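You operate a simulated robot arm through the tools that you are given. There is no shell and no other tool.

You run a simulated robot arm. Do the job below in one go: nothing can be reset, and whatever is moved stays where it is left.

TASK
Unload the passed keypad and wipe the dust off the key jig.
Fine: keypad in the green tray; switch off and unlatch before the tail comes out; put the pad back. Set down upright: wiping pad. What is to be rubbed or washed off counts as gone when no trace of it is left.

It is judged by the outcome, as a careful person would: the job done as asked, and still so three seconds after it is handed in. It fails if anything else is knocked over, pushed out of place, dropped, spilled or broken.

THE ROBOT
A 7-joint arm with a two-finger parallel gripper, fixed in place. Base frame: the origin is on the floor under the middle of its stand, x ahead of it, y to its left, z up; the work surface is at about z = 745. Lengths are in mm, angles in degrees, forces in N, time in s.
With the tool pointing down near the work surface it reaches from about 100 to 660 mm from the base axis. Its first joint turns from -66.0 to 66.0 degrees. Payload 1.57 kg.
The tool frame sits at the grasp point between the pads (the TCP): z along the fingers, y along the line on which they close. The tips reach 30 mm beyond it. The gripper opens to 80 mm. The fingers are 17 mm wide and 12 mm thick; the gripper's body (40 by 82 mm) begins 80 mm behind the TCP.
Orientation is that of the tool frame in the base frame, as a unit quaternion [x, y, z, w]. With the fingers straight down and closing along the base's y, the tool's x points along the base's -x, its y along +y and its z along -z.

THE INTERFACE
- The arm moves only by the tool jog_arm. Its argument "plan" is a list of rows, each a list of 7 numbers: the shift along the base's x, y, z in units of 500 mm (1.0 is 500 mm), then the turn, a rotation vector about the base's x, y, z in units of 60 degrees (1.0 is 60 degrees), then the finger opening in mm, from 0 to 80. In form: [[tx, ty, tz, ax, ay, az, fingers], ...]. A call has 1 to 20 rows; each row is the pose to reach, as a shift and turn from the pose commanded when the call began. A call with a number of a shift or a turn outside -1 to 1 is refused whole. Rows are played at 5 a second. More than 50 mm and 8.6 degrees between two rows, or a gripper value outside its range, and nothing of the call is played. A pose out of reach is approached as far as the arm can. The call stops where the force on the tool passes 40 N (or 10 N more than at its start, if that is more) or the arm is blocked; 0.2 s more then pass. The fingers move at their own pace (about 72 mm/s each) and stop on an object; they squeeze with about 41 N. The grip force told is the motor's: it shows also when the fingers shut on nothing. Time passes only in rows, and 0.2 s behind the last, so rows that repeat a pose let the fingers close. It gives the time, the measured TCP pose, the force on the tool (base axes), the opening and the grip force at its end, in the units of the frame above (readings bear some noise), with the torque about the TCP (base axes, N m) and any sound that the robot's microphone picked up, and new pictures: "views" is both (left out), scene, wrist or none.
- Cameras (640 x 400 px; columns grow to the right, rows downward): "scene" is fixed at [61.2, 438, 1415.6]; the picture's right is [-0.78, -0.62, 0.00], its down [-0.45, 0.56, -0.70] and it looks along [0.43, -0.55, -0.72] (base axes); focal length 331 px, centre (320, 200). "wrist" rides on the gripper at [72, -7, -122] in the tool frame; the picture's right is [0.09, 1.00, 0.00], its down [-0.84, 0.08, -0.54] and it looks along [-0.54, 0.05, 0.84] (tool axes); focal length 238 px, centre (320, 200). There is no depth. A picture from a camera that has moved, and an enlarged one, comes with that camera's place and axes in the base frame and with its lens. The place of the scene camera against the robot may be out by one fixed shift of up to 18 mm in any direction.
- zoom(camera, box): a new picture of the part [left, top, right, bottom] of that camera's present view, enlarged. It takes no simulated time.
- job_done(): hands the job in; it is judged then, once.

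Nothing tells you positions but the pictures and the camera data. Unless the task says otherwise, let go and move clear before handing in.

The tools are called as a command line: name --pt "numbers of a row" for each row, then --argument value for the rest, lists and objects as JSON in quotes. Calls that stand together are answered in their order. jog_arm: Moves the arm, as the interface text tells. Its arguments: {"type":"object","properties":{"plan":{"type":"array","items":{"type":"array","items":{"type":"number"}}},"views":{"type":"string","enum":["both","scene","wrist","none"]}},"required":["plan"]} The other tools are called the same way: zoom (camera, box) takes an enlarged picture of a part of a camera's view; job_done () hands the job in.

At the start:

```text
clock: 0.0
tool_pos: [445.1, 1.7, 1075.4]
orientation: [0.0, 1.0, 0.0, -0.001]
wrist_force: [0.4, -0.5, 0.2]
ft_torque: [0.0, -0.01, -0.02]
gripper_width: 80.2
grasp_force: 0.0
```

scene: 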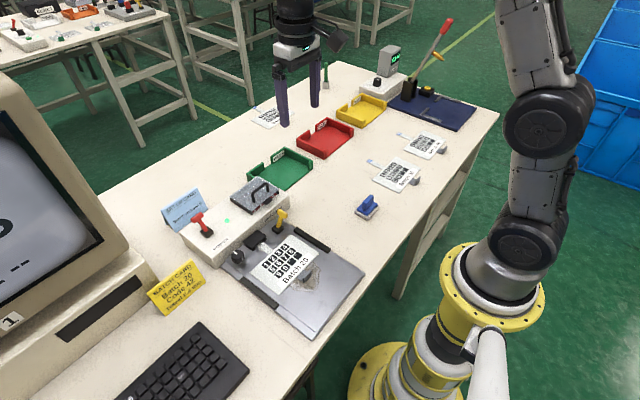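
wrist: 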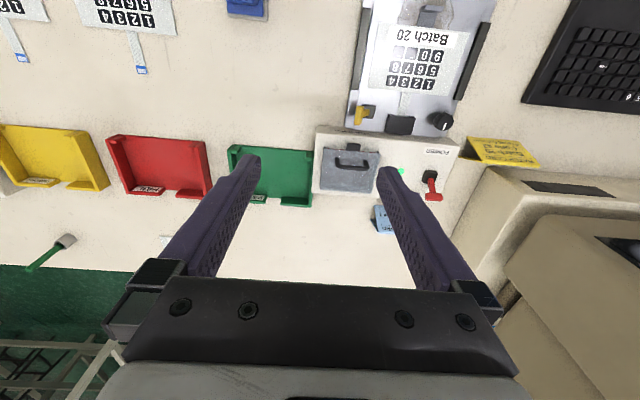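

I see a jig with a keypad ("Batch 20") on a metal plate at the left of the bench, a control box with a red power lever behind it, green/red/yellow trays and a blue wiping pad. I will look closer before moving.

zoom --camera "scene" --box '[150, 160, 390, 340]'

zoom --camera "scene" --box '[220, 40, 500, 230]'

zoom --camera "wrist" --box '[300, 0, 560, 220]'

zoom --camera "wrist" --box '[0, 0, 320, 220]'

zoom --camera "scene" --box '[0, 100, 240, 400]'

```text
2.22 times, centred on (270, 250) of scene
camera zoom: at [61.2, 438.0, 1415.6], right [-0.78, -0.62, 0.0], down [-0.45, 0.56, -0.7], along [0.43, -0.55, -0.72], focal length 735 px, centre (431, 89)
```

zoom: 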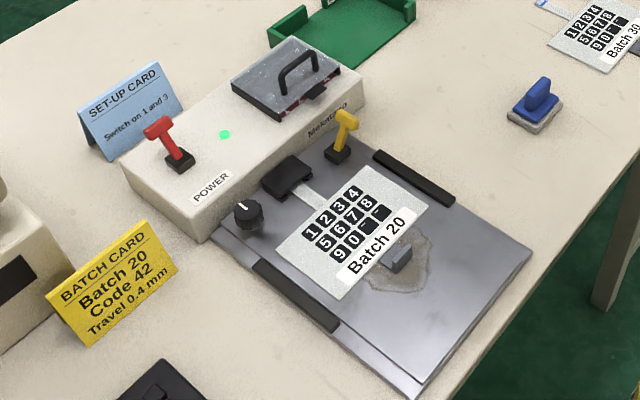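

```text
2.11 times, centred on (360, 135) of scene
camera zoom: at [61.2, 438.0, 1415.6], right [-0.78, -0.62, 0.0], down [-0.45, 0.56, -0.7], along [0.43, -0.55, -0.72], focal length 696 px, centre (236, 337)
```

zoom: 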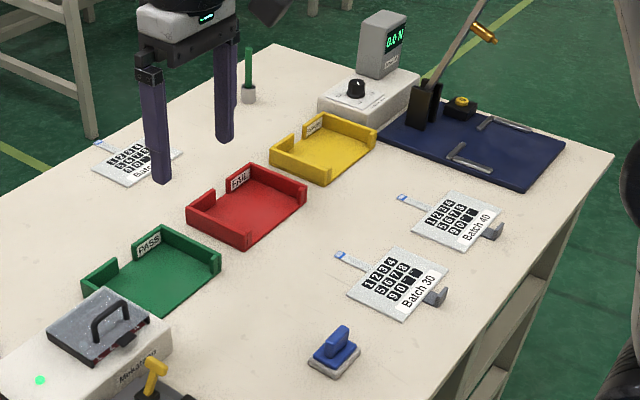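

```text
1.82 times, centred on (430, 110) of wrist
camera zoom: at [372.6, -5.1, 1196.5], right [-0.09, 1.0, 0.0], down [0.84, 0.08, 0.54], along [0.54, 0.05, -0.84], focal length 433 px, centre (120, 364)
```

zoom: 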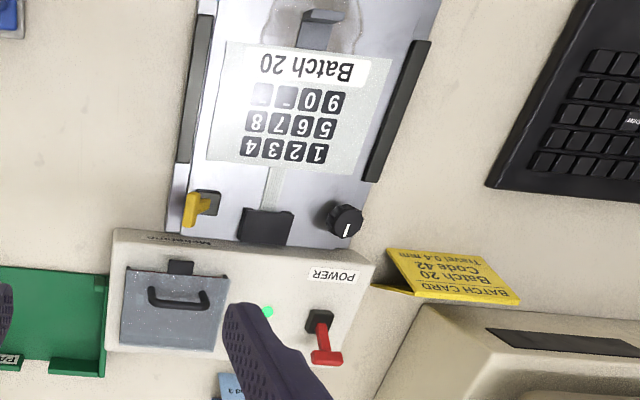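

```text
1.82 times, centred on (160, 110) of wrist
camera zoom: at [372.6, -5.1, 1196.5], right [-0.09, 1.0, 0.0], down [0.84, 0.08, 0.54], along [0.54, 0.05, -0.84], focal length 433 px, centre (611, 364)
```

zoom: 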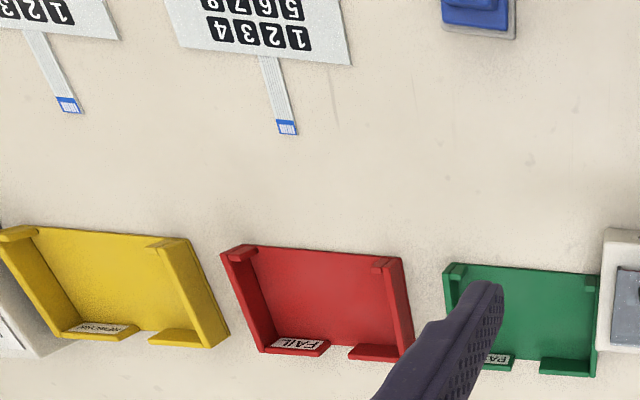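

```text
1.33 times, centred on (120, 250) of scene
camera zoom: at [61.2, 438.0, 1415.6], right [-0.78, -0.62, 0.0], down [-0.45, 0.56, -0.7], along [0.43, -0.55, -0.72], focal length 441 px, centre (587, 133)
```

zoom: 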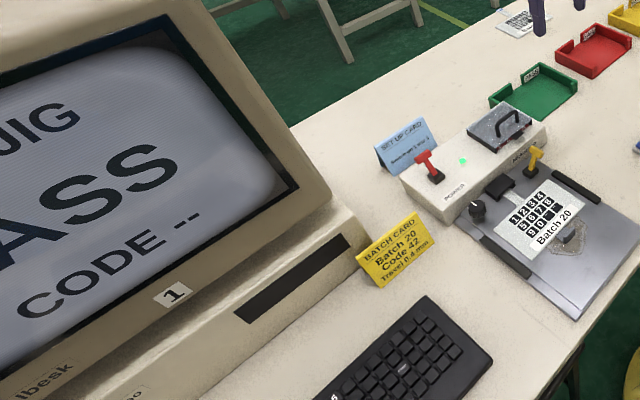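

The keypad lies on the jig with a grey grip tab at its near edge, its tail in a black connector, with a yellow lever (likely the latch) and a red POWER lever. I zoom in on the levers, the cards and the dust.

zoom --camera "scene" --box '[155, 175, 235, 245]'

zoom --camera "scene" --box '[230, 190, 310, 260]'

zoom --camera "scene" --box '[250, 230, 350, 320]'

zoom --camera "scene" --box '[340, 180, 400, 230]'

zoom --camera "scene" --box '[230, 140, 320, 200]'

```text
5.71 times, centred on (195, 210) of scene
camera zoom: at [61.2, 438.0, 1415.6], right [-0.78, -0.62, 0.0], down [-0.45, 0.56, -0.7], along [0.43, -0.55, -0.72], focal length 1890 px, centre (1034, 143)
```

zoom: 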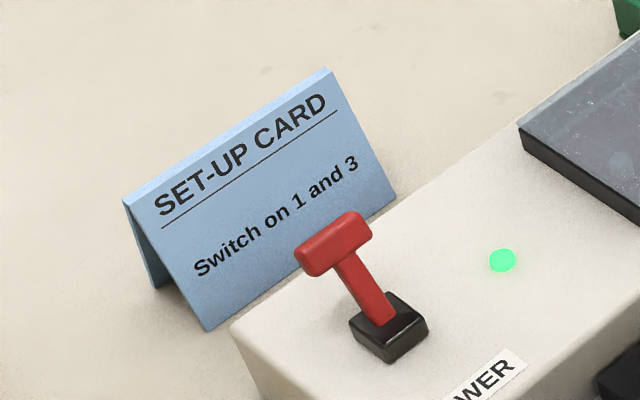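

```text
5.71 times, centred on (270, 225) of scene
camera zoom: at [61.2, 438.0, 1415.6], right [-0.78, -0.62, 0.0], down [-0.45, 0.56, -0.7], along [0.43, -0.55, -0.72], focal length 1890 px, centre (606, 57)
```

zoom: 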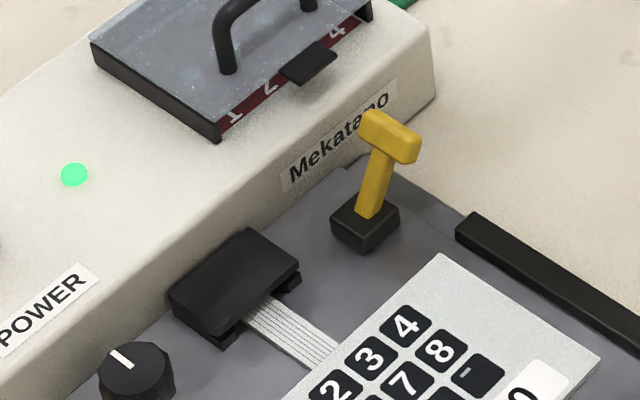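

```text
4.44 times, centred on (300, 275) of scene
camera zoom: at [61.2, 438.0, 1415.6], right [-0.78, -0.62, 0.0], down [-0.45, 0.56, -0.7], along [0.43, -0.55, -0.72], focal length 1470 px, centre (409, -133)
```

zoom: 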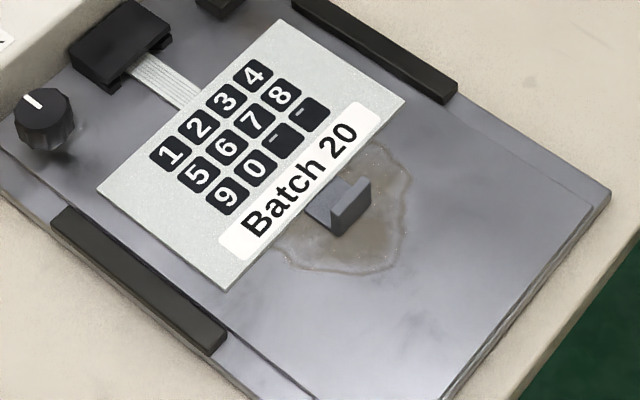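

```text
8.00 times, centred on (370, 205) of scene
camera zoom: at [61.2, 438.0, 1415.6], right [-0.78, -0.62, 0.0], down [-0.45, 0.56, -0.7], along [0.43, -0.55, -0.72], focal length 2645 px, centre (-80, 160)
```

zoom: 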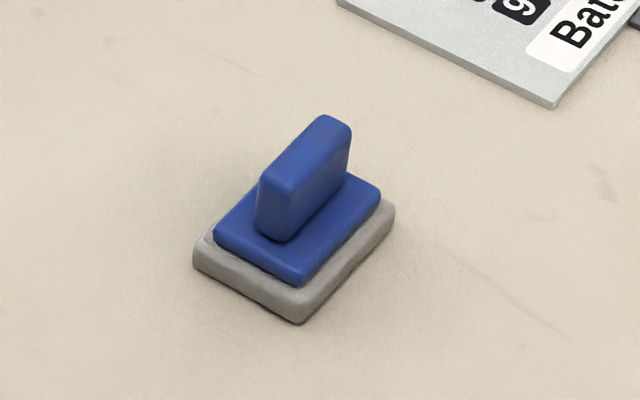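

```text
6.67 times, centred on (275, 170) of scene
camera zoom: at [61.2, 438.0, 1415.6], right [-0.78, -0.62, 0.0], down [-0.45, 0.56, -0.7], along [0.43, -0.55, -0.72], focal length 2204 px, centre (620, 400)
```

zoom: 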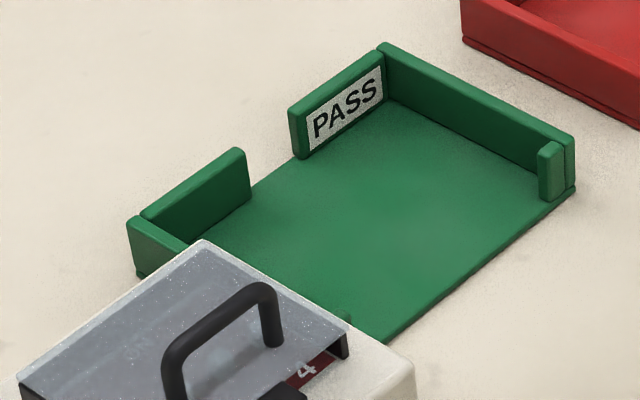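

The red POWER lever is tilted away from the robot with its green light on, and the yellow latch lever stands beside the connector. I move over the jig for a closer look with the wrist camera.

jog_arm --pt "-0.058 0.05 -0.03 0 0 0 80" --pt "-0.116 0.1 -0.06 0 0 0 80" --pt "-0.174 0.15 -0.09 0 0 0 80" --pt "-0.232 0.2 -0.12 0 0 0 80" --pt "-0.29 0.256 -0.15 0 0 0 80" --pt "-0.29 0.256 -0.15 0 0 0 80" --views "both"

```text
clock: 1.4
tool_pos: [300.0, 130.2, 998.3]
orientation: [0.001, 1.0, 0.0, 0.0]
wrist_force: [0.1, -0.1, -0.1]
ft_torque: [-0.01, -0.02, -0.01]
gripper_width: 79.9
grasp_force: 0.0
camera wrist: at [227.7, 123.5, 1119.6], right [-0.09, 1.0, 0.0], down [0.84, 0.08, 0.54], along [0.54, 0.05, -0.84], focal length 238 px, centre (320, 200)
```

scene: 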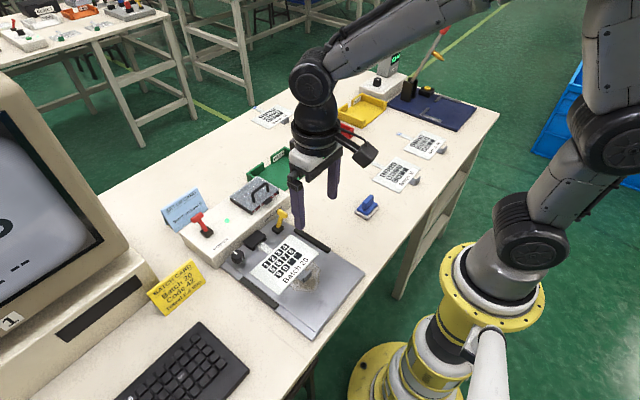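
wrist: 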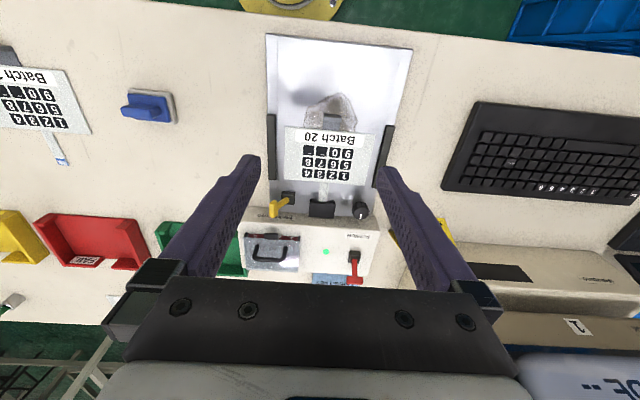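

The jig is now well in view of the wrist camera. I zoom for measurements.

zoom --camera "wrist" --box '[240, 20, 440, 160]'

zoom --camera "wrist" --box '[230, 160, 390, 290]'

zoom --camera "wrist" --box '[100, 60, 220, 150]'

```text
2.86 times, centred on (340, 90) of wrist
camera zoom: at [227.7, 123.5, 1119.6], right [-0.09, 1.0, 0.0], down [0.84, 0.08, 0.54], along [0.54, 0.05, -0.84], focal length 681 px, centre (263, 514)
```

zoom: 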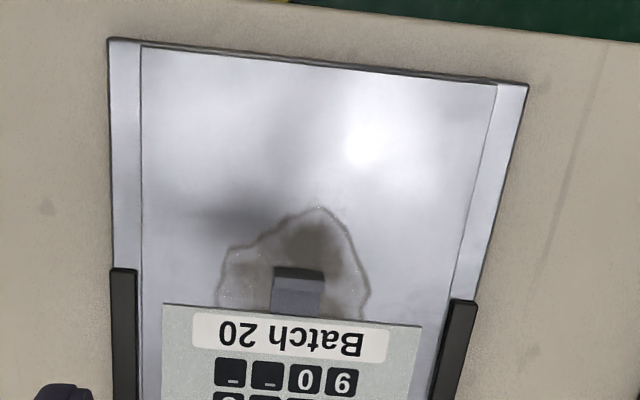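

```text
3.08 times, centred on (310, 225) of wrist
camera zoom: at [227.7, 123.5, 1119.6], right [-0.09, 1.0, 0.0], down [0.84, 0.08, 0.54], along [0.54, 0.05, -0.84], focal length 733 px, centre (351, 123)
```

zoom: 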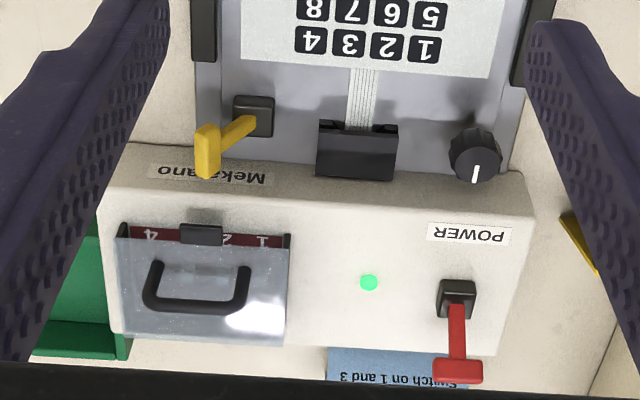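

```text
4.44 times, centred on (160, 105) of wrist
camera zoom: at [227.7, 123.5, 1119.6], right [-0.09, 1.0, 0.0], down [0.84, 0.08, 0.54], along [0.54, 0.05, -0.84], focal length 1059 px, centre (1031, 622)
```

zoom: 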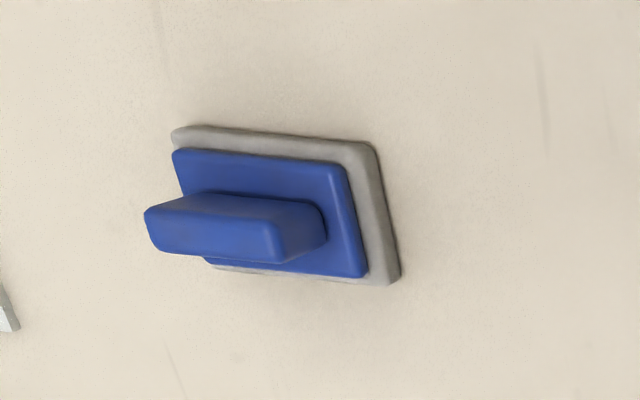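

The red lever knob is at about (578, 218, 835) leaning away from the robot, so it swings along x; the yellow knob is at about (461, 66, 795) leaning to -y, so it swings along y. I turn the gripper by 90° in two steps while moving up in front of the red lever.

jog_arm --pt "0.03 0.008 0 0 0 0.125 80" --pt "0.06 0.016 0 0 0 0.25 80" --pt "0.09 0.024 0 0 0 0.375 80" --pt "0.12 0.032 0 0 0 0.5 80" --pt "0.15 0.04 0 0 0 0.625 80" --pt "0.18 0.048 0 0 0 0.75 80" --pt "0.18 0.048 0 0 0 0.75 80" --views "wrist"

```text
clock: 3.0
tool_pos: [390.0, 153.1, 1000.1]
orientation: [-0.384, 0.923, -0.001, 0.0]
wrist_force: [0.5, 0.5, 0.6]
ft_torque: [0.0, 0.01, 0.03]
gripper_width: 80.1
grasp_force: 0.2
camera wrist: at [343.0, 96.9, 1121.2], right [-0.77, 0.64, 0.0], down [0.54, 0.65, 0.54], along [0.35, 0.42, -0.84], focal length 238 px, centre (320, 200)
```

wrist: 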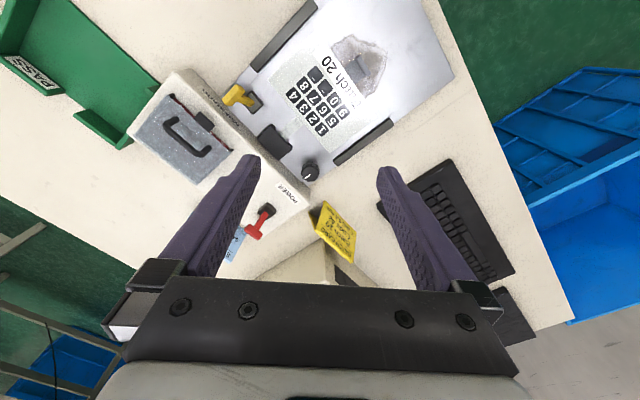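

The gripper turned 45° without trouble; I continue the turn to 90° and move toward the red lever, staying high.

jog_arm --pt "0.047 0.012 0 0 0 0.125 80" --pt "0.094 0.024 0 0 0 0.25 80" --pt "0.141 0.036 0 0 0 0.375 80" --pt "0.188 0.048 0 0 0 0.5 80" --pt "0.235 0.06 0 0 0 0.625 80" --pt "0.28 0.074 0 0 0 0.75 80" --pt "0.28 0.074 0 0 0 0.75 80" --views "both"

```text
clock: 4.6
tool_pos: [529.6, 190.2, 1000.8]
orientation: [0.708, -0.707, 0.001, 0.0]
wrist_force: [0.3, -0.8, 0.6]
ft_torque: [0.0, 0.04, -0.03]
gripper_width: 79.9
grasp_force: 0.1
camera wrist: at [535.7, 118.5, 1121.2], right [-1.0, -0.09, 0.0], down [-0.08, 0.84, 0.54], along [-0.05, 0.54, -0.84], focal length 238 px, centre (320, 200)
```

scene: 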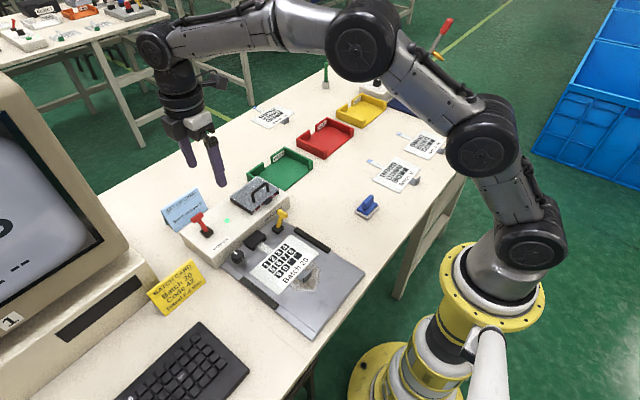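
wrist: 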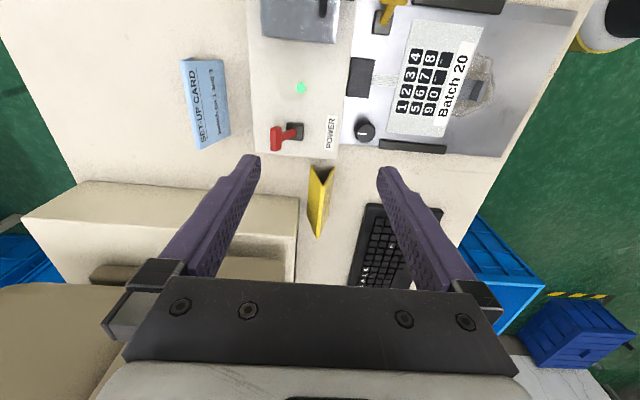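

Now the red lever, the cards and the jig are visible from the side. I zoom in for a third measurement of the levers.

zoom --camera "wrist" --box '[230, 80, 350, 170]'

zoom --camera "wrist" --box '[340, 0, 580, 160]'

```text
4.44 times, centred on (290, 125) of wrist
camera zoom: at [535.7, 118.5, 1121.2], right [-1.0, -0.09, 0.0], down [-0.08, 0.84, 0.54], along [-0.05, 0.54, -0.84], focal length 1059 px, centre (453, 533)
```

zoom: 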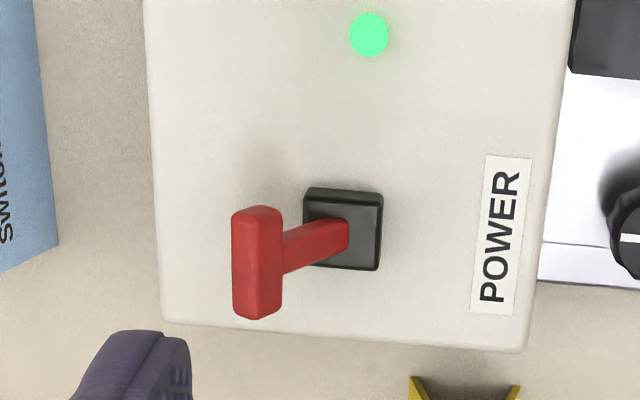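

```text
2.50 times, centred on (460, 80) of wrist
camera zoom: at [535.7, 118.5, 1121.2], right [-1.0, -0.09, 0.0], down [-0.08, 0.84, 0.54], along [-0.05, 0.54, -0.84], focal length 596 px, centre (-30, 500)
```

zoom: 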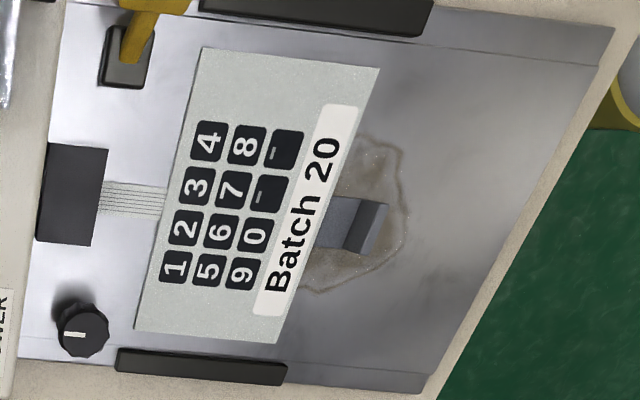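

The red knob is now triangulated at about (581, 218, 833) with its T-bar along y. I go above it with the fingers 46 mm apart, straddling it in x, and check before descending.

jog_arm --pt "0.05 0.028 -0.05 0 0 0 60" --pt "0.1028 0.056 -0.1 0 0 0 46" --pt "0.1028 0.056 -0.17 0 0 0 46" --pt "0.1028 0.056 -0.23 0 0 0 46" --pt "0.1028 0.056 -0.23 0 0 0 46" --views "both"

```text
clock: 5.8
tool_pos: [579.7, 218.0, 887.3]
orientation: [0.707, -0.707, 0.0, 0.0]
wrist_force: [-0.4, 0.0, -0.2]
ft_torque: [0.01, 0.02, -0.02]
gripper_width: 45.9
grasp_force: 0.1
camera wrist: at [586.0, 146.0, 1008.2], right [-1.0, -0.09, 0.0], down [-0.08, 0.84, 0.54], along [-0.05, 0.54, -0.84], focal length 238 px, centre (320, 200)
```

scene: 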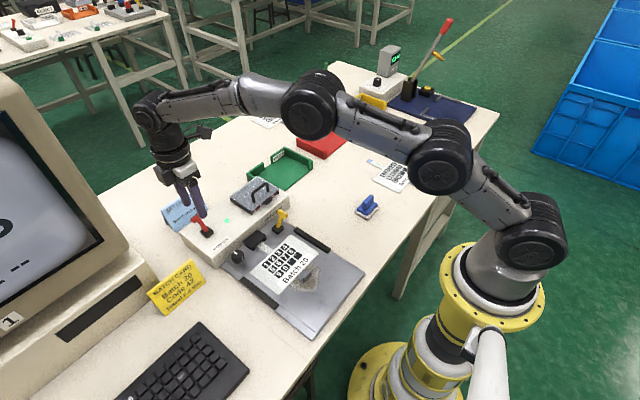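
wrist: 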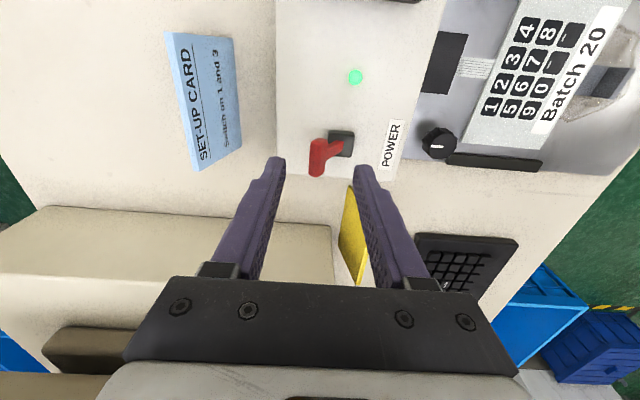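

The fingers straddle the red T-bar. I lower around it and push the lever toward the robot with the outer finger.

jog_arm --pt "0 0 -0.04 0 0 0 46" --pt "0 0 -0.078 0 0 0 46" --pt "-0.03 0 -0.078 0 0 0 46" --pt "-0.05 0 -0.078 0 0 0 46" --pt "-0.07 0 -0.078 0 0 0 46" --pt "-0.09 0 -0.078 0 0 0 46" --pt "-0.104 0 -0.078 0 0 0 46" --pt "-0.112 0 -0.078 0 0 0 46" --pt "-0.112 0 -0.078 0 0 0 46" --views "both"

```text
clock: 7.8
tool_pos: [526.4, 218.8, 848.8]
orientation: [0.707, -0.707, 0.001, -0.003]
wrist_force: [8.7, -0.7, 5.2]
ft_torque: [0.08, -0.4, 0.04]
gripper_width: 53.6
grasp_force: 4.4
camera wrist: at [531.9, 146.5, 969.3], right [-1.0, -0.09, -0.01], down [-0.08, 0.84, 0.54], along [-0.05, 0.54, -0.84], focal length 238 px, centre (320, 200)
```

scene: 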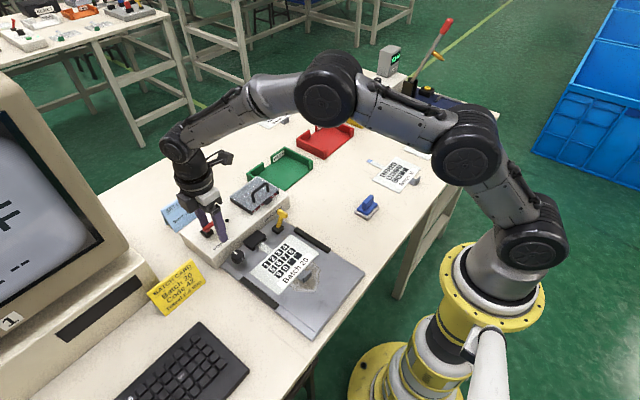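
wrist: 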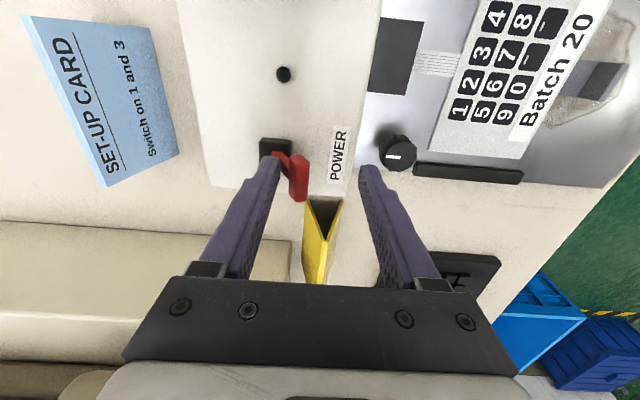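

The light is out and the red lever now leans toward the robot: power is off. I back the finger off, lift clear, close the fingers and go to the -y side of the yellow lever.

jog_arm --pt "0.018 0 0 0 0 0 46" --pt "0.018 0 0.05 0 0 0 46" --pt "0.018 0 0.1 0 0 0 46" --pt "-0.0126 -0.0722 0.1 0 0 0 20" --pt "-0.0452 -0.1444 0.1 0 0 0 0" --pt "-0.0778 -0.2166 0.1 0 0 0 0" --pt "-0.1104 -0.2888 0.1 0 0 0 0" --pt "-0.143 -0.361 0.1 0 0 0 0" --pt "-0.143 -0.361 0.1 0 0 0 0" --views "both"

```text
clock: 9.8
tool_pos: [452.9, 39.5, 896.9]
orientation: [-0.707, 0.707, 0.0, -0.001]
wrist_force: [0.2, -0.1, 0.9]
ft_torque: [0.0, 0.02, -0.01]
gripper_width: 0.0
grasp_force: 21.3
camera wrist: at [459.8, -32.4, 1017.5], right [-1.0, -0.09, 0.0], down [-0.08, 0.84, 0.54], along [-0.05, 0.54, -0.84], focal length 238 px, centre (320, 200)
```

scene: 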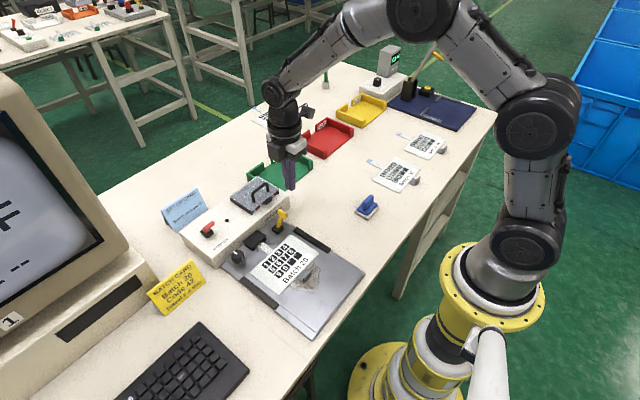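
wrist: 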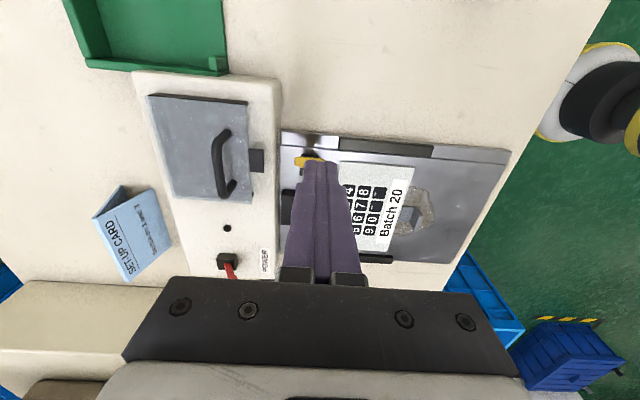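

zoom --camera "wrist" --box '[260, 110, 380, 200]'

zoom --camera "scene" --box '[180, 140, 340, 280]'

```text
4.44 times, centred on (320, 155) of wrist
camera zoom: at [459.8, -32.4, 1017.5], right [-1.0, -0.09, 0.0], down [-0.08, 0.84, 0.54], along [-0.05, 0.54, -0.84], focal length 1059 px, centre (320, 400)
```

zoom: 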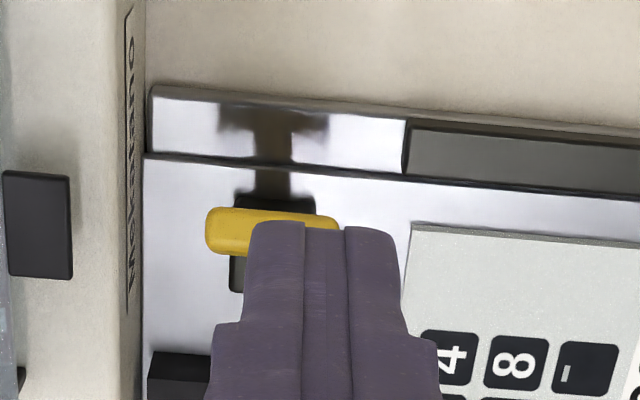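

```text
2.86 times, centred on (260, 210) of scene
camera zoom: at [61.2, 438.0, 1415.6], right [-0.78, -0.62, 0.0], down [-0.45, 0.56, -0.7], along [0.43, -0.55, -0.72], focal length 945 px, centre (491, 171)
```

zoom: 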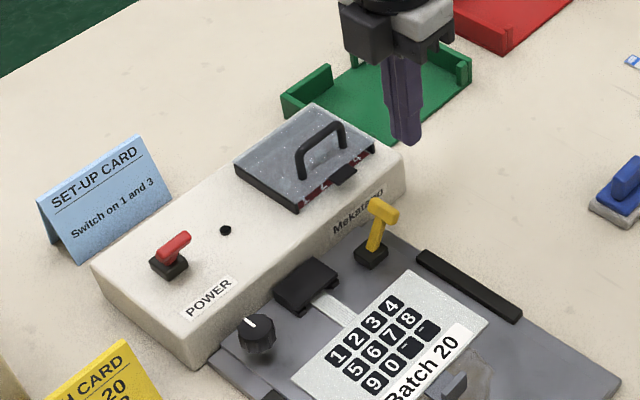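

The T-bar is confirmed at about (462, 66, 795). I lower the closed fingers on its -y side and push it across to +y.

jog_arm --pt "0 0 -0.08 0 0 0 0" --pt "0 0 -0.164 0 0 0 0" --pt "0 0.03 -0.164 0 0 0 0" --pt "0 0.05 -0.164 0 0 0 0" --pt "0 0.07 -0.164 0 0 0 0" --pt "0 0.09 -0.164 0 0 0 0" --pt "0 0.104 -0.164 0 0 0 0" --pt "0 0.112 -0.164 0 0 0 0" --pt "0 0.112 -0.164 0 0 0 0" --views "both"

```text
clock: 11.8
tool_pos: [454.3, 91.9, 815.6]
orientation: [-0.707, 0.707, 0.0, -0.001]
wrist_force: [1.0, -22.8, 4.1]
ft_torque: [-0.67, -0.04, -0.13]
gripper_width: 0.4
grasp_force: 21.2
camera wrist: at [460.0, 19.9, 936.3], right [-1.0, -0.09, 0.0], down [-0.08, 0.84, 0.54], along [-0.05, 0.54, -0.84], focal length 238 px, centre (320, 200)
```

scene: 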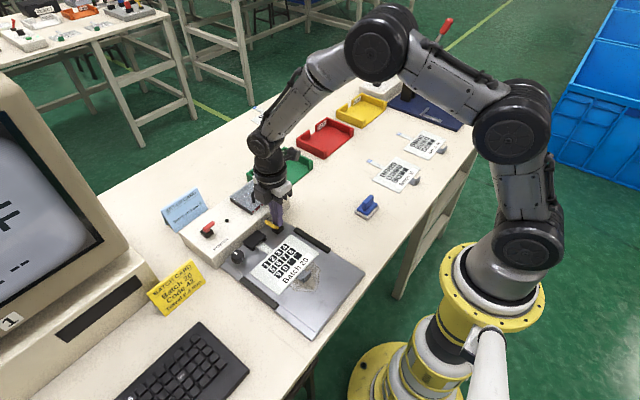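
wrist: 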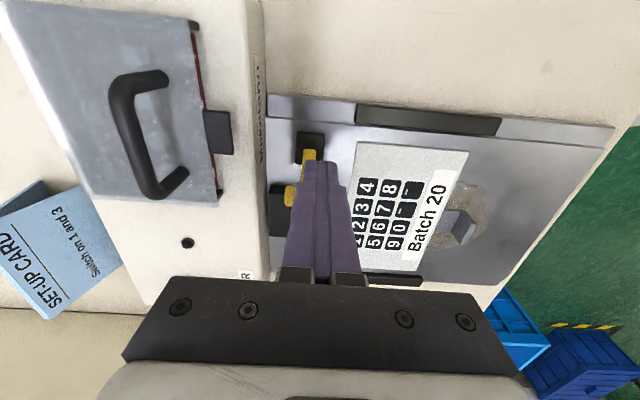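

The yellow lever has gone over to the +y side and is at its stop. I back away, lift and look at the result.

jog_arm --pt "0 -0.03 0 0 0 0 0" --pt "0 -0.06 0 0 0 0 0" --pt "0 -0.06 0.08 0 0 0 0" --pt "0 -0.06 0.16 0 0 0 0" --pt "-0.07 -0.06 0.22 0 0 0 40" --pt "-0.15 -0.06 0.22 0 0 0 40" --pt "-0.15 -0.06 0.22 0 0 0 40" --views "both"

zoom --camera "scene" --box '[180, 180, 380, 330]'

zoom --camera "wrist" --box '[180, 60, 500, 260]'

```text
clock: 13.4
tool_pos: [379.8, 63.5, 923.7]
orientation: [-0.707, 0.708, 0.0, 0.0]
wrist_force: [0.4, -1.2, -0.3]
ft_torque: [0.0, 0.01, 0.01]
gripper_width: 40.1
grasp_force: 0.1
camera wrist: at [385.8, -8.6, 1044.8], right [-1.0, -0.09, 0.0], down [-0.08, 0.84, 0.54], along [-0.05, 0.54, -0.84], focal length 238 px, centre (320, 200)
```

scene: 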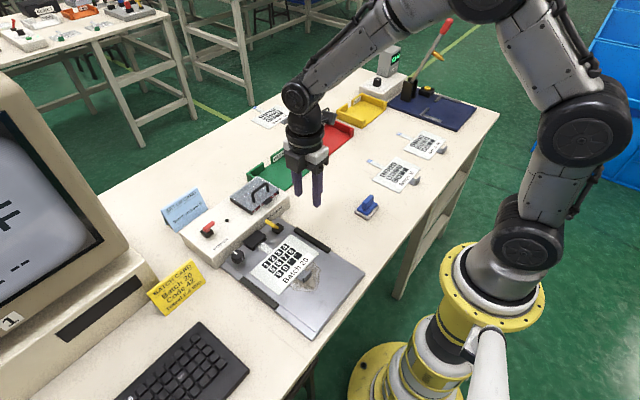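
wrist: 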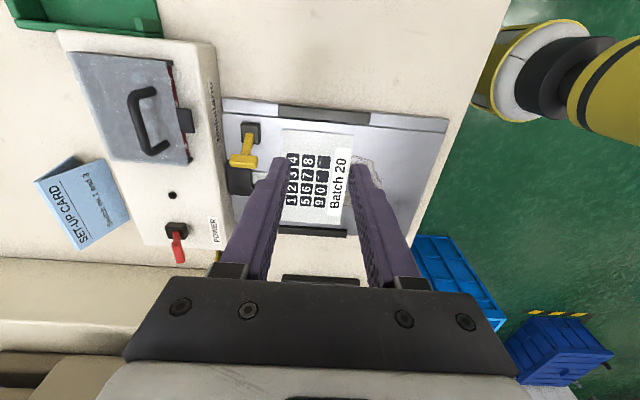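

```text
2.67 times, centred on (280, 255) of scene
camera zoom: at [61.2, 438.0, 1415.6], right [-0.78, -0.62, 0.0], down [-0.45, 0.56, -0.7], along [0.43, -0.55, -0.72], focal length 882 px, centre (427, 53)
```

zoom: 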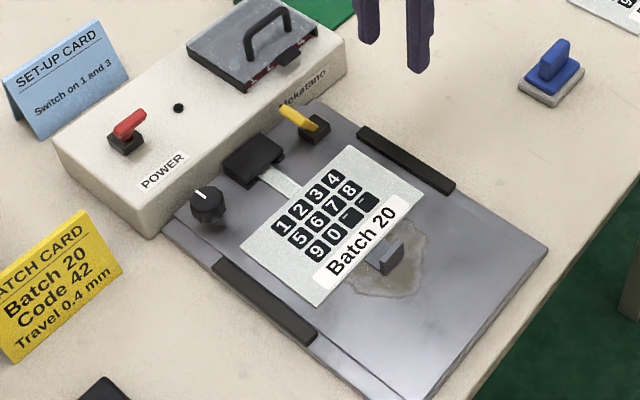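

```text
2.00 times, centred on (340, 160) of wrist
camera zoom: at [385.8, -8.6, 1044.8], right [-1.0, -0.09, 0.0], down [-0.08, 0.84, 0.54], along [-0.05, 0.54, -0.84], focal length 477 px, centre (280, 280)
```

zoom: 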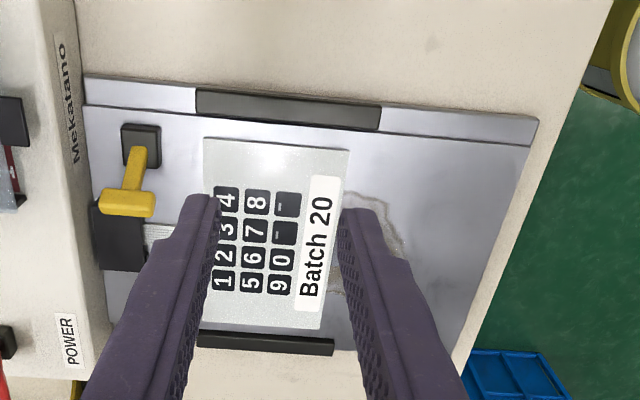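

Power is off and the latch lever is over. Next I hover near the keypad's grey tab to measure it precisely.

jog_arm --pt "-0.07 0.04 -0.02 0 0 0 80" --pt "-0.13 0.063 -0.04 0 0 0 80" --pt "-0.13 0.063 -0.04 0 0 0 80" --views "wrist"

zoom --camera "wrist" --box '[240, 100, 400, 210]'

```text
clock: 14.2
tool_pos: [314.2, 94.8, 902.4]
orientation: [0.708, -0.707, -0.001, 0.0]
wrist_force: [0.5, 0.7, 0.1]
ft_torque: [-0.01, -0.02, 0.01]
gripper_width: 79.9
grasp_force: 0.0
camera wrist: at [319.7, 22.9, 1023.9], right [-1.0, -0.09, 0.0], down [-0.08, 0.84, 0.54], along [-0.05, 0.54, -0.84], focal length 238 px, centre (320, 200)
```

wrist: 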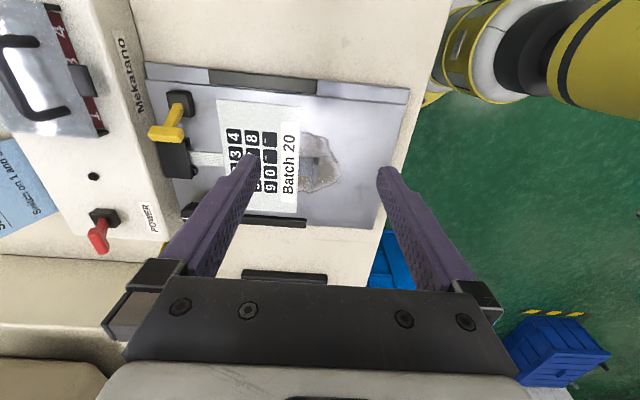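

```text
3.64 times, centred on (320, 155) of wrist
camera zoom: at [319.7, 22.9, 1023.9], right [-1.0, -0.09, 0.0], down [-0.08, 0.84, 0.54], along [-0.05, 0.54, -0.84], focal length 867 px, centre (320, 364)
```

zoom: 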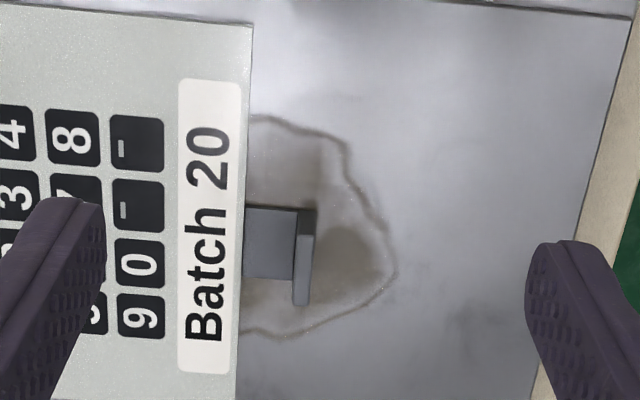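

zoom --camera "wrist" --box '[290, 140, 340, 180]'

zoom --camera "scene" --box '[290, 255, 340, 295]'

```text
10.00 times, centred on (315, 160) of wrist
camera zoom: at [319.7, 22.9, 1023.9], right [-1.0, -0.09, 0.0], down [-0.08, 0.84, 0.54], along [-0.05, 0.54, -0.84], focal length 2384 px, centre (370, 600)
```

zoom: 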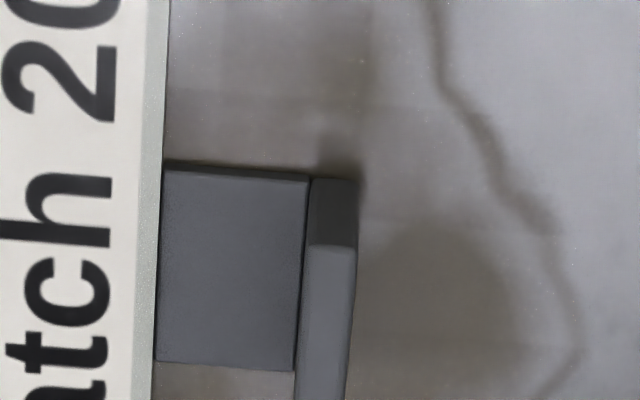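

```text
10.00 times, centred on (315, 275) of scene
camera zoom: at [61.2, 438.0, 1415.6], right [-0.78, -0.62, 0.0], down [-0.45, 0.56, -0.7], along [0.43, -0.55, -0.72], focal length 3307 px, centre (370, -550)
```

zoom: 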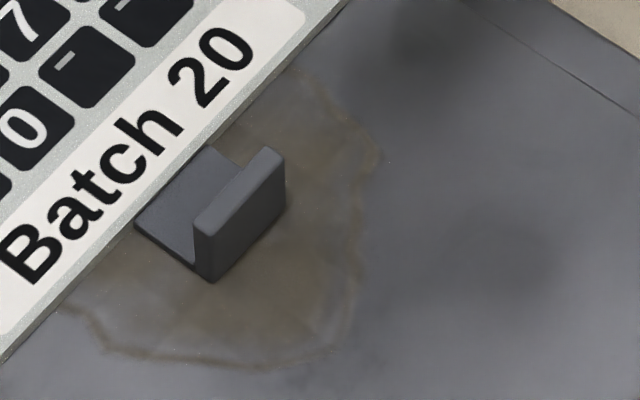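

The tab's upright is at about x=314, y=149, from z≈750 to ≈771, about 5.6 mm thick along x. I move above it with a 20 mm opening and check the alignment.

jog_arm --pt "0 0.05 -0.05 0 0 0 50" --pt "0 0.1084 -0.1 0 0 0 24" --pt "0 0.1084 -0.16 0 0 0 20" --pt "0 0.1084 -0.16 0 0 0 20" --views "both"

zoom --camera "wrist" --box '[270, 130, 370, 200]'

zoom --camera "scene" --box '[270, 210, 370, 300]'

```text
clock: 15.2
tool_pos: [314.3, 147.9, 824.5]
orientation: [-0.707, 0.707, 0.001, 0.0]
wrist_force: [-0.1, -0.1, 0.8]
ft_torque: [-0.03, 0.01, -0.01]
gripper_width: 20.1
grasp_force: 0.1
camera wrist: at [320.1, 75.8, 945.8], right [-1.0, -0.09, 0.0], down [-0.08, 0.84, 0.54], along [-0.05, 0.54, -0.84], focal length 238 px, centre (320, 200)
```

scene: 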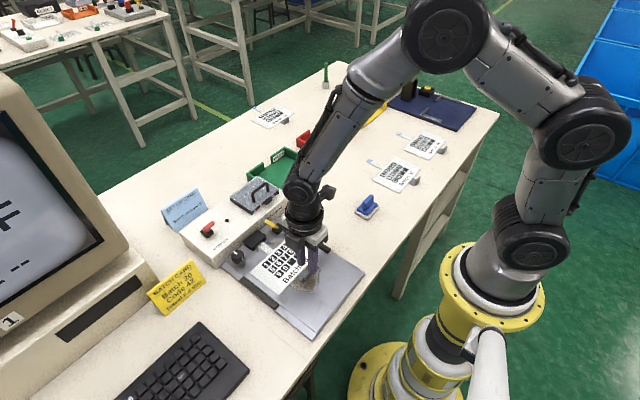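
wrist: 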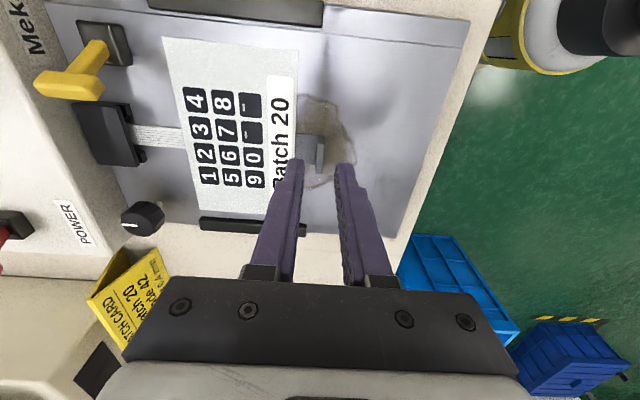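

```text
5.71 times, centred on (320, 165) of wrist
camera zoom: at [320.1, 75.8, 945.8], right [-1.0, -0.09, 0.0], down [-0.08, 0.84, 0.54], along [-0.05, 0.54, -0.84], focal length 1362 px, centre (320, 400)
```

zoom: 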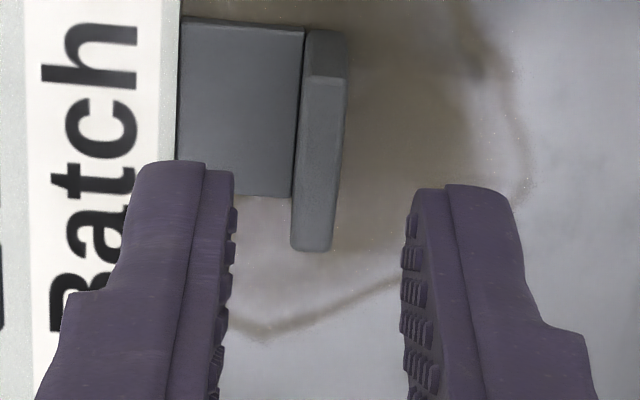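

```text
4.44 times, centred on (320, 255) of scene
camera zoom: at [61.2, 438.0, 1415.6], right [-0.78, -0.62, 0.0], down [-0.45, 0.56, -0.7], along [0.43, -0.55, -0.72], focal length 1470 px, centre (320, -44)
```

zoom: 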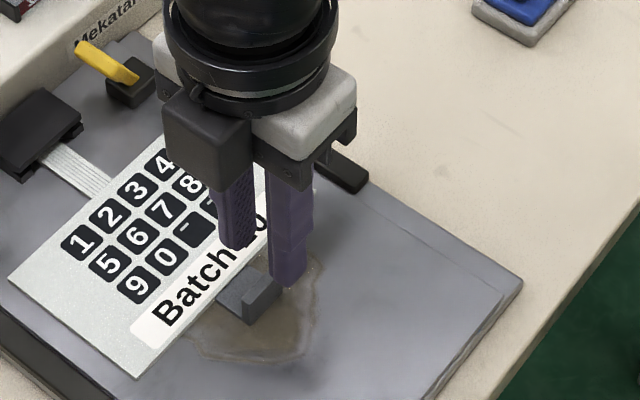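

Alignment is good: the upright lies midway between the fingers. I lower to the tab and close on it.

jog_arm --pt "-0.001 0.003 -0.03 0 0 0 20" --pt "-0.001 0.003 -0.055 0 0 0 20" --pt "-0.001 0.003 -0.069 0 0 0 20" --pt "-0.001 0.003 -0.069 0 0 0 0" --pt "-0.001 0.003 -0.069 0 0 0 0" --pt "-0.001 0.003 -0.069 0 0 0 0" --views "both"

zoom --camera "wrist" --box '[260, 100, 380, 190]'

zoom --camera "scene" --box '[270, 210, 370, 300]'

```text
clock: 16.6
tool_pos: [313.6, 150.0, 790.5]
orientation: [0.707, -0.707, 0.0, 0.0]
wrist_force: [1.0, 1.5, -1.2]
ft_torque: [0.01, 0.0, 0.03]
gripper_width: 4.6
grasp_force: 25.1
camera wrist: at [319.5, 78.4, 911.2], right [-1.0, -0.09, 0.0], down [-0.08, 0.84, 0.54], along [-0.05, 0.54, -0.84], focal length 238 px, centre (320, 200)
```

scene: 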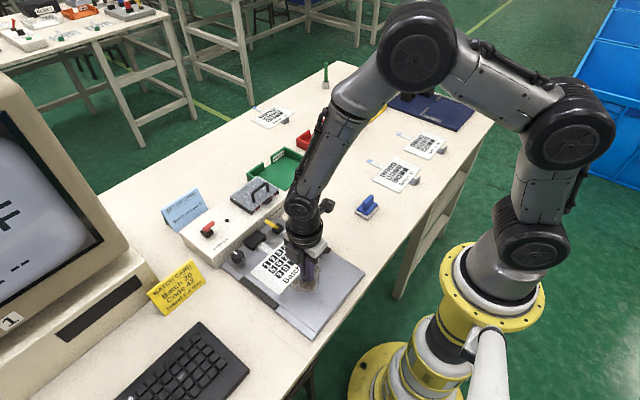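
wrist: 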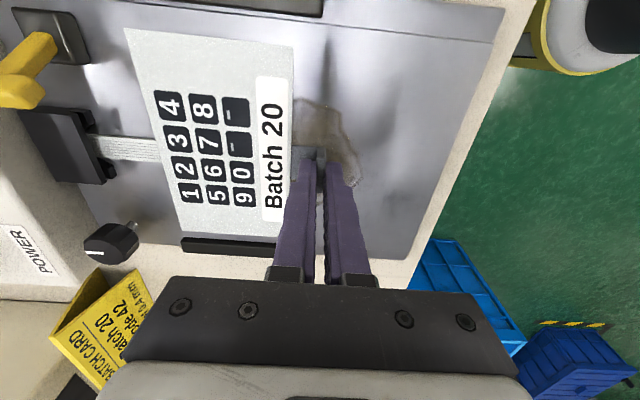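

```text
4.44 times, centred on (320, 145) of wrist
camera zoom: at [319.5, 78.4, 911.2], right [-1.0, -0.09, 0.0], down [-0.08, 0.84, 0.54], along [-0.05, 0.54, -0.84], focal length 1059 px, centre (320, 444)
```

zoom: 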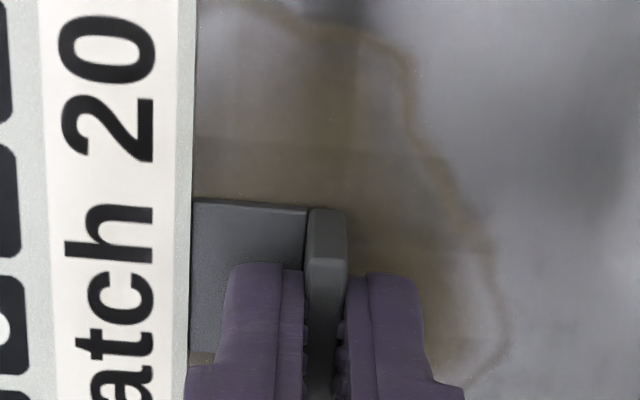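

```text
4.44 times, centred on (320, 255) of scene
camera zoom: at [61.2, 438.0, 1415.6], right [-0.78, -0.62, 0.0], down [-0.45, 0.56, -0.7], along [0.43, -0.55, -0.72], focal length 1470 px, centre (320, -44)
```

zoom: 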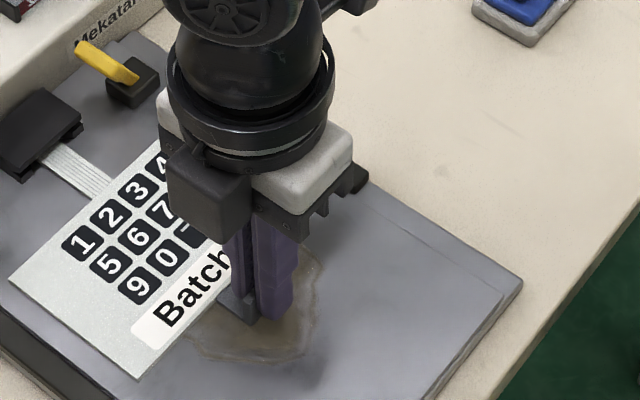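

The tab is gripped (4.6 mm). I pull the keypad straight toward -x to draw the tail out of the connector.

jog_arm --pt "-0.01 0 0.0 0 0 0 0" --pt "-0.025 0 0.0 0 0 0 0" --pt "-0.045 0 0.0 0 0 0 0" --pt "-0.065 0 0.0 0 0 0 0" --pt "-0.085 0 0.0 0 0 0 0" --pt "-0.11 0 0.0 0 0 0 0" --pt "-0.11 0 0 0 0 0 0" --views "both"

zoom --camera "scene" --box '[220, 200, 370, 330]'

```text
clock: 18.2
tool_pos: [258.0, 151.6, 789.5]
orientation: [-0.707, 0.707, 0.0, 0.0]
wrist_force: [1.0, 0.2, -1.1]
ft_torque: [-0.02, 0.02, 0.0]
gripper_width: 4.5
grasp_force: 25.1
camera wrist: at [263.8, 79.1, 911.5], right [-1.0, -0.09, 0.0], down [-0.08, 0.84, 0.54], along [-0.05, 0.54, -0.84], focal length 238 px, centre (320, 200)
```

scene: 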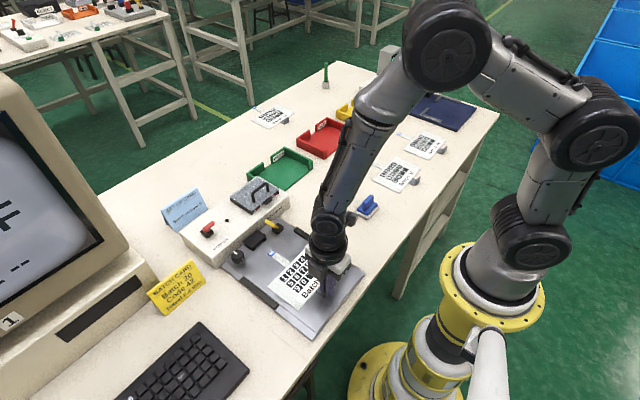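
wrist: 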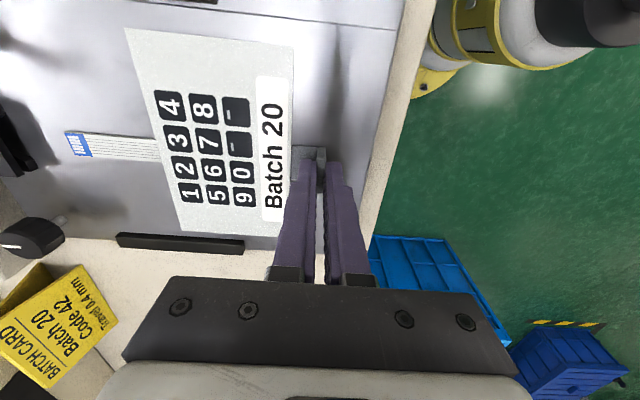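

```text
3.08 times, centred on (295, 265) of scene
camera zoom: at [61.2, 438.0, 1415.6], right [-0.78, -0.62, 0.0], down [-0.45, 0.56, -0.7], along [0.43, -0.55, -0.72], focal length 1017 px, centre (397, 0)
```

zoom: 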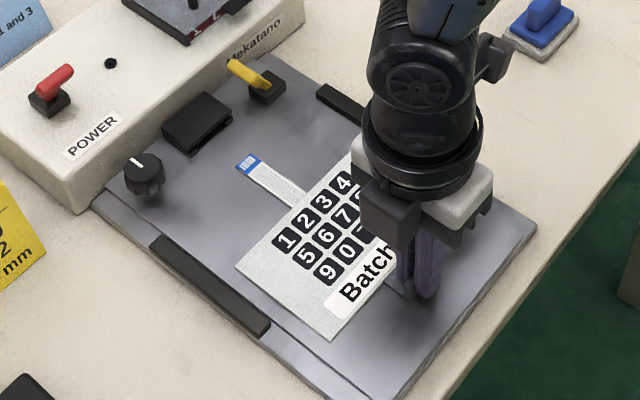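

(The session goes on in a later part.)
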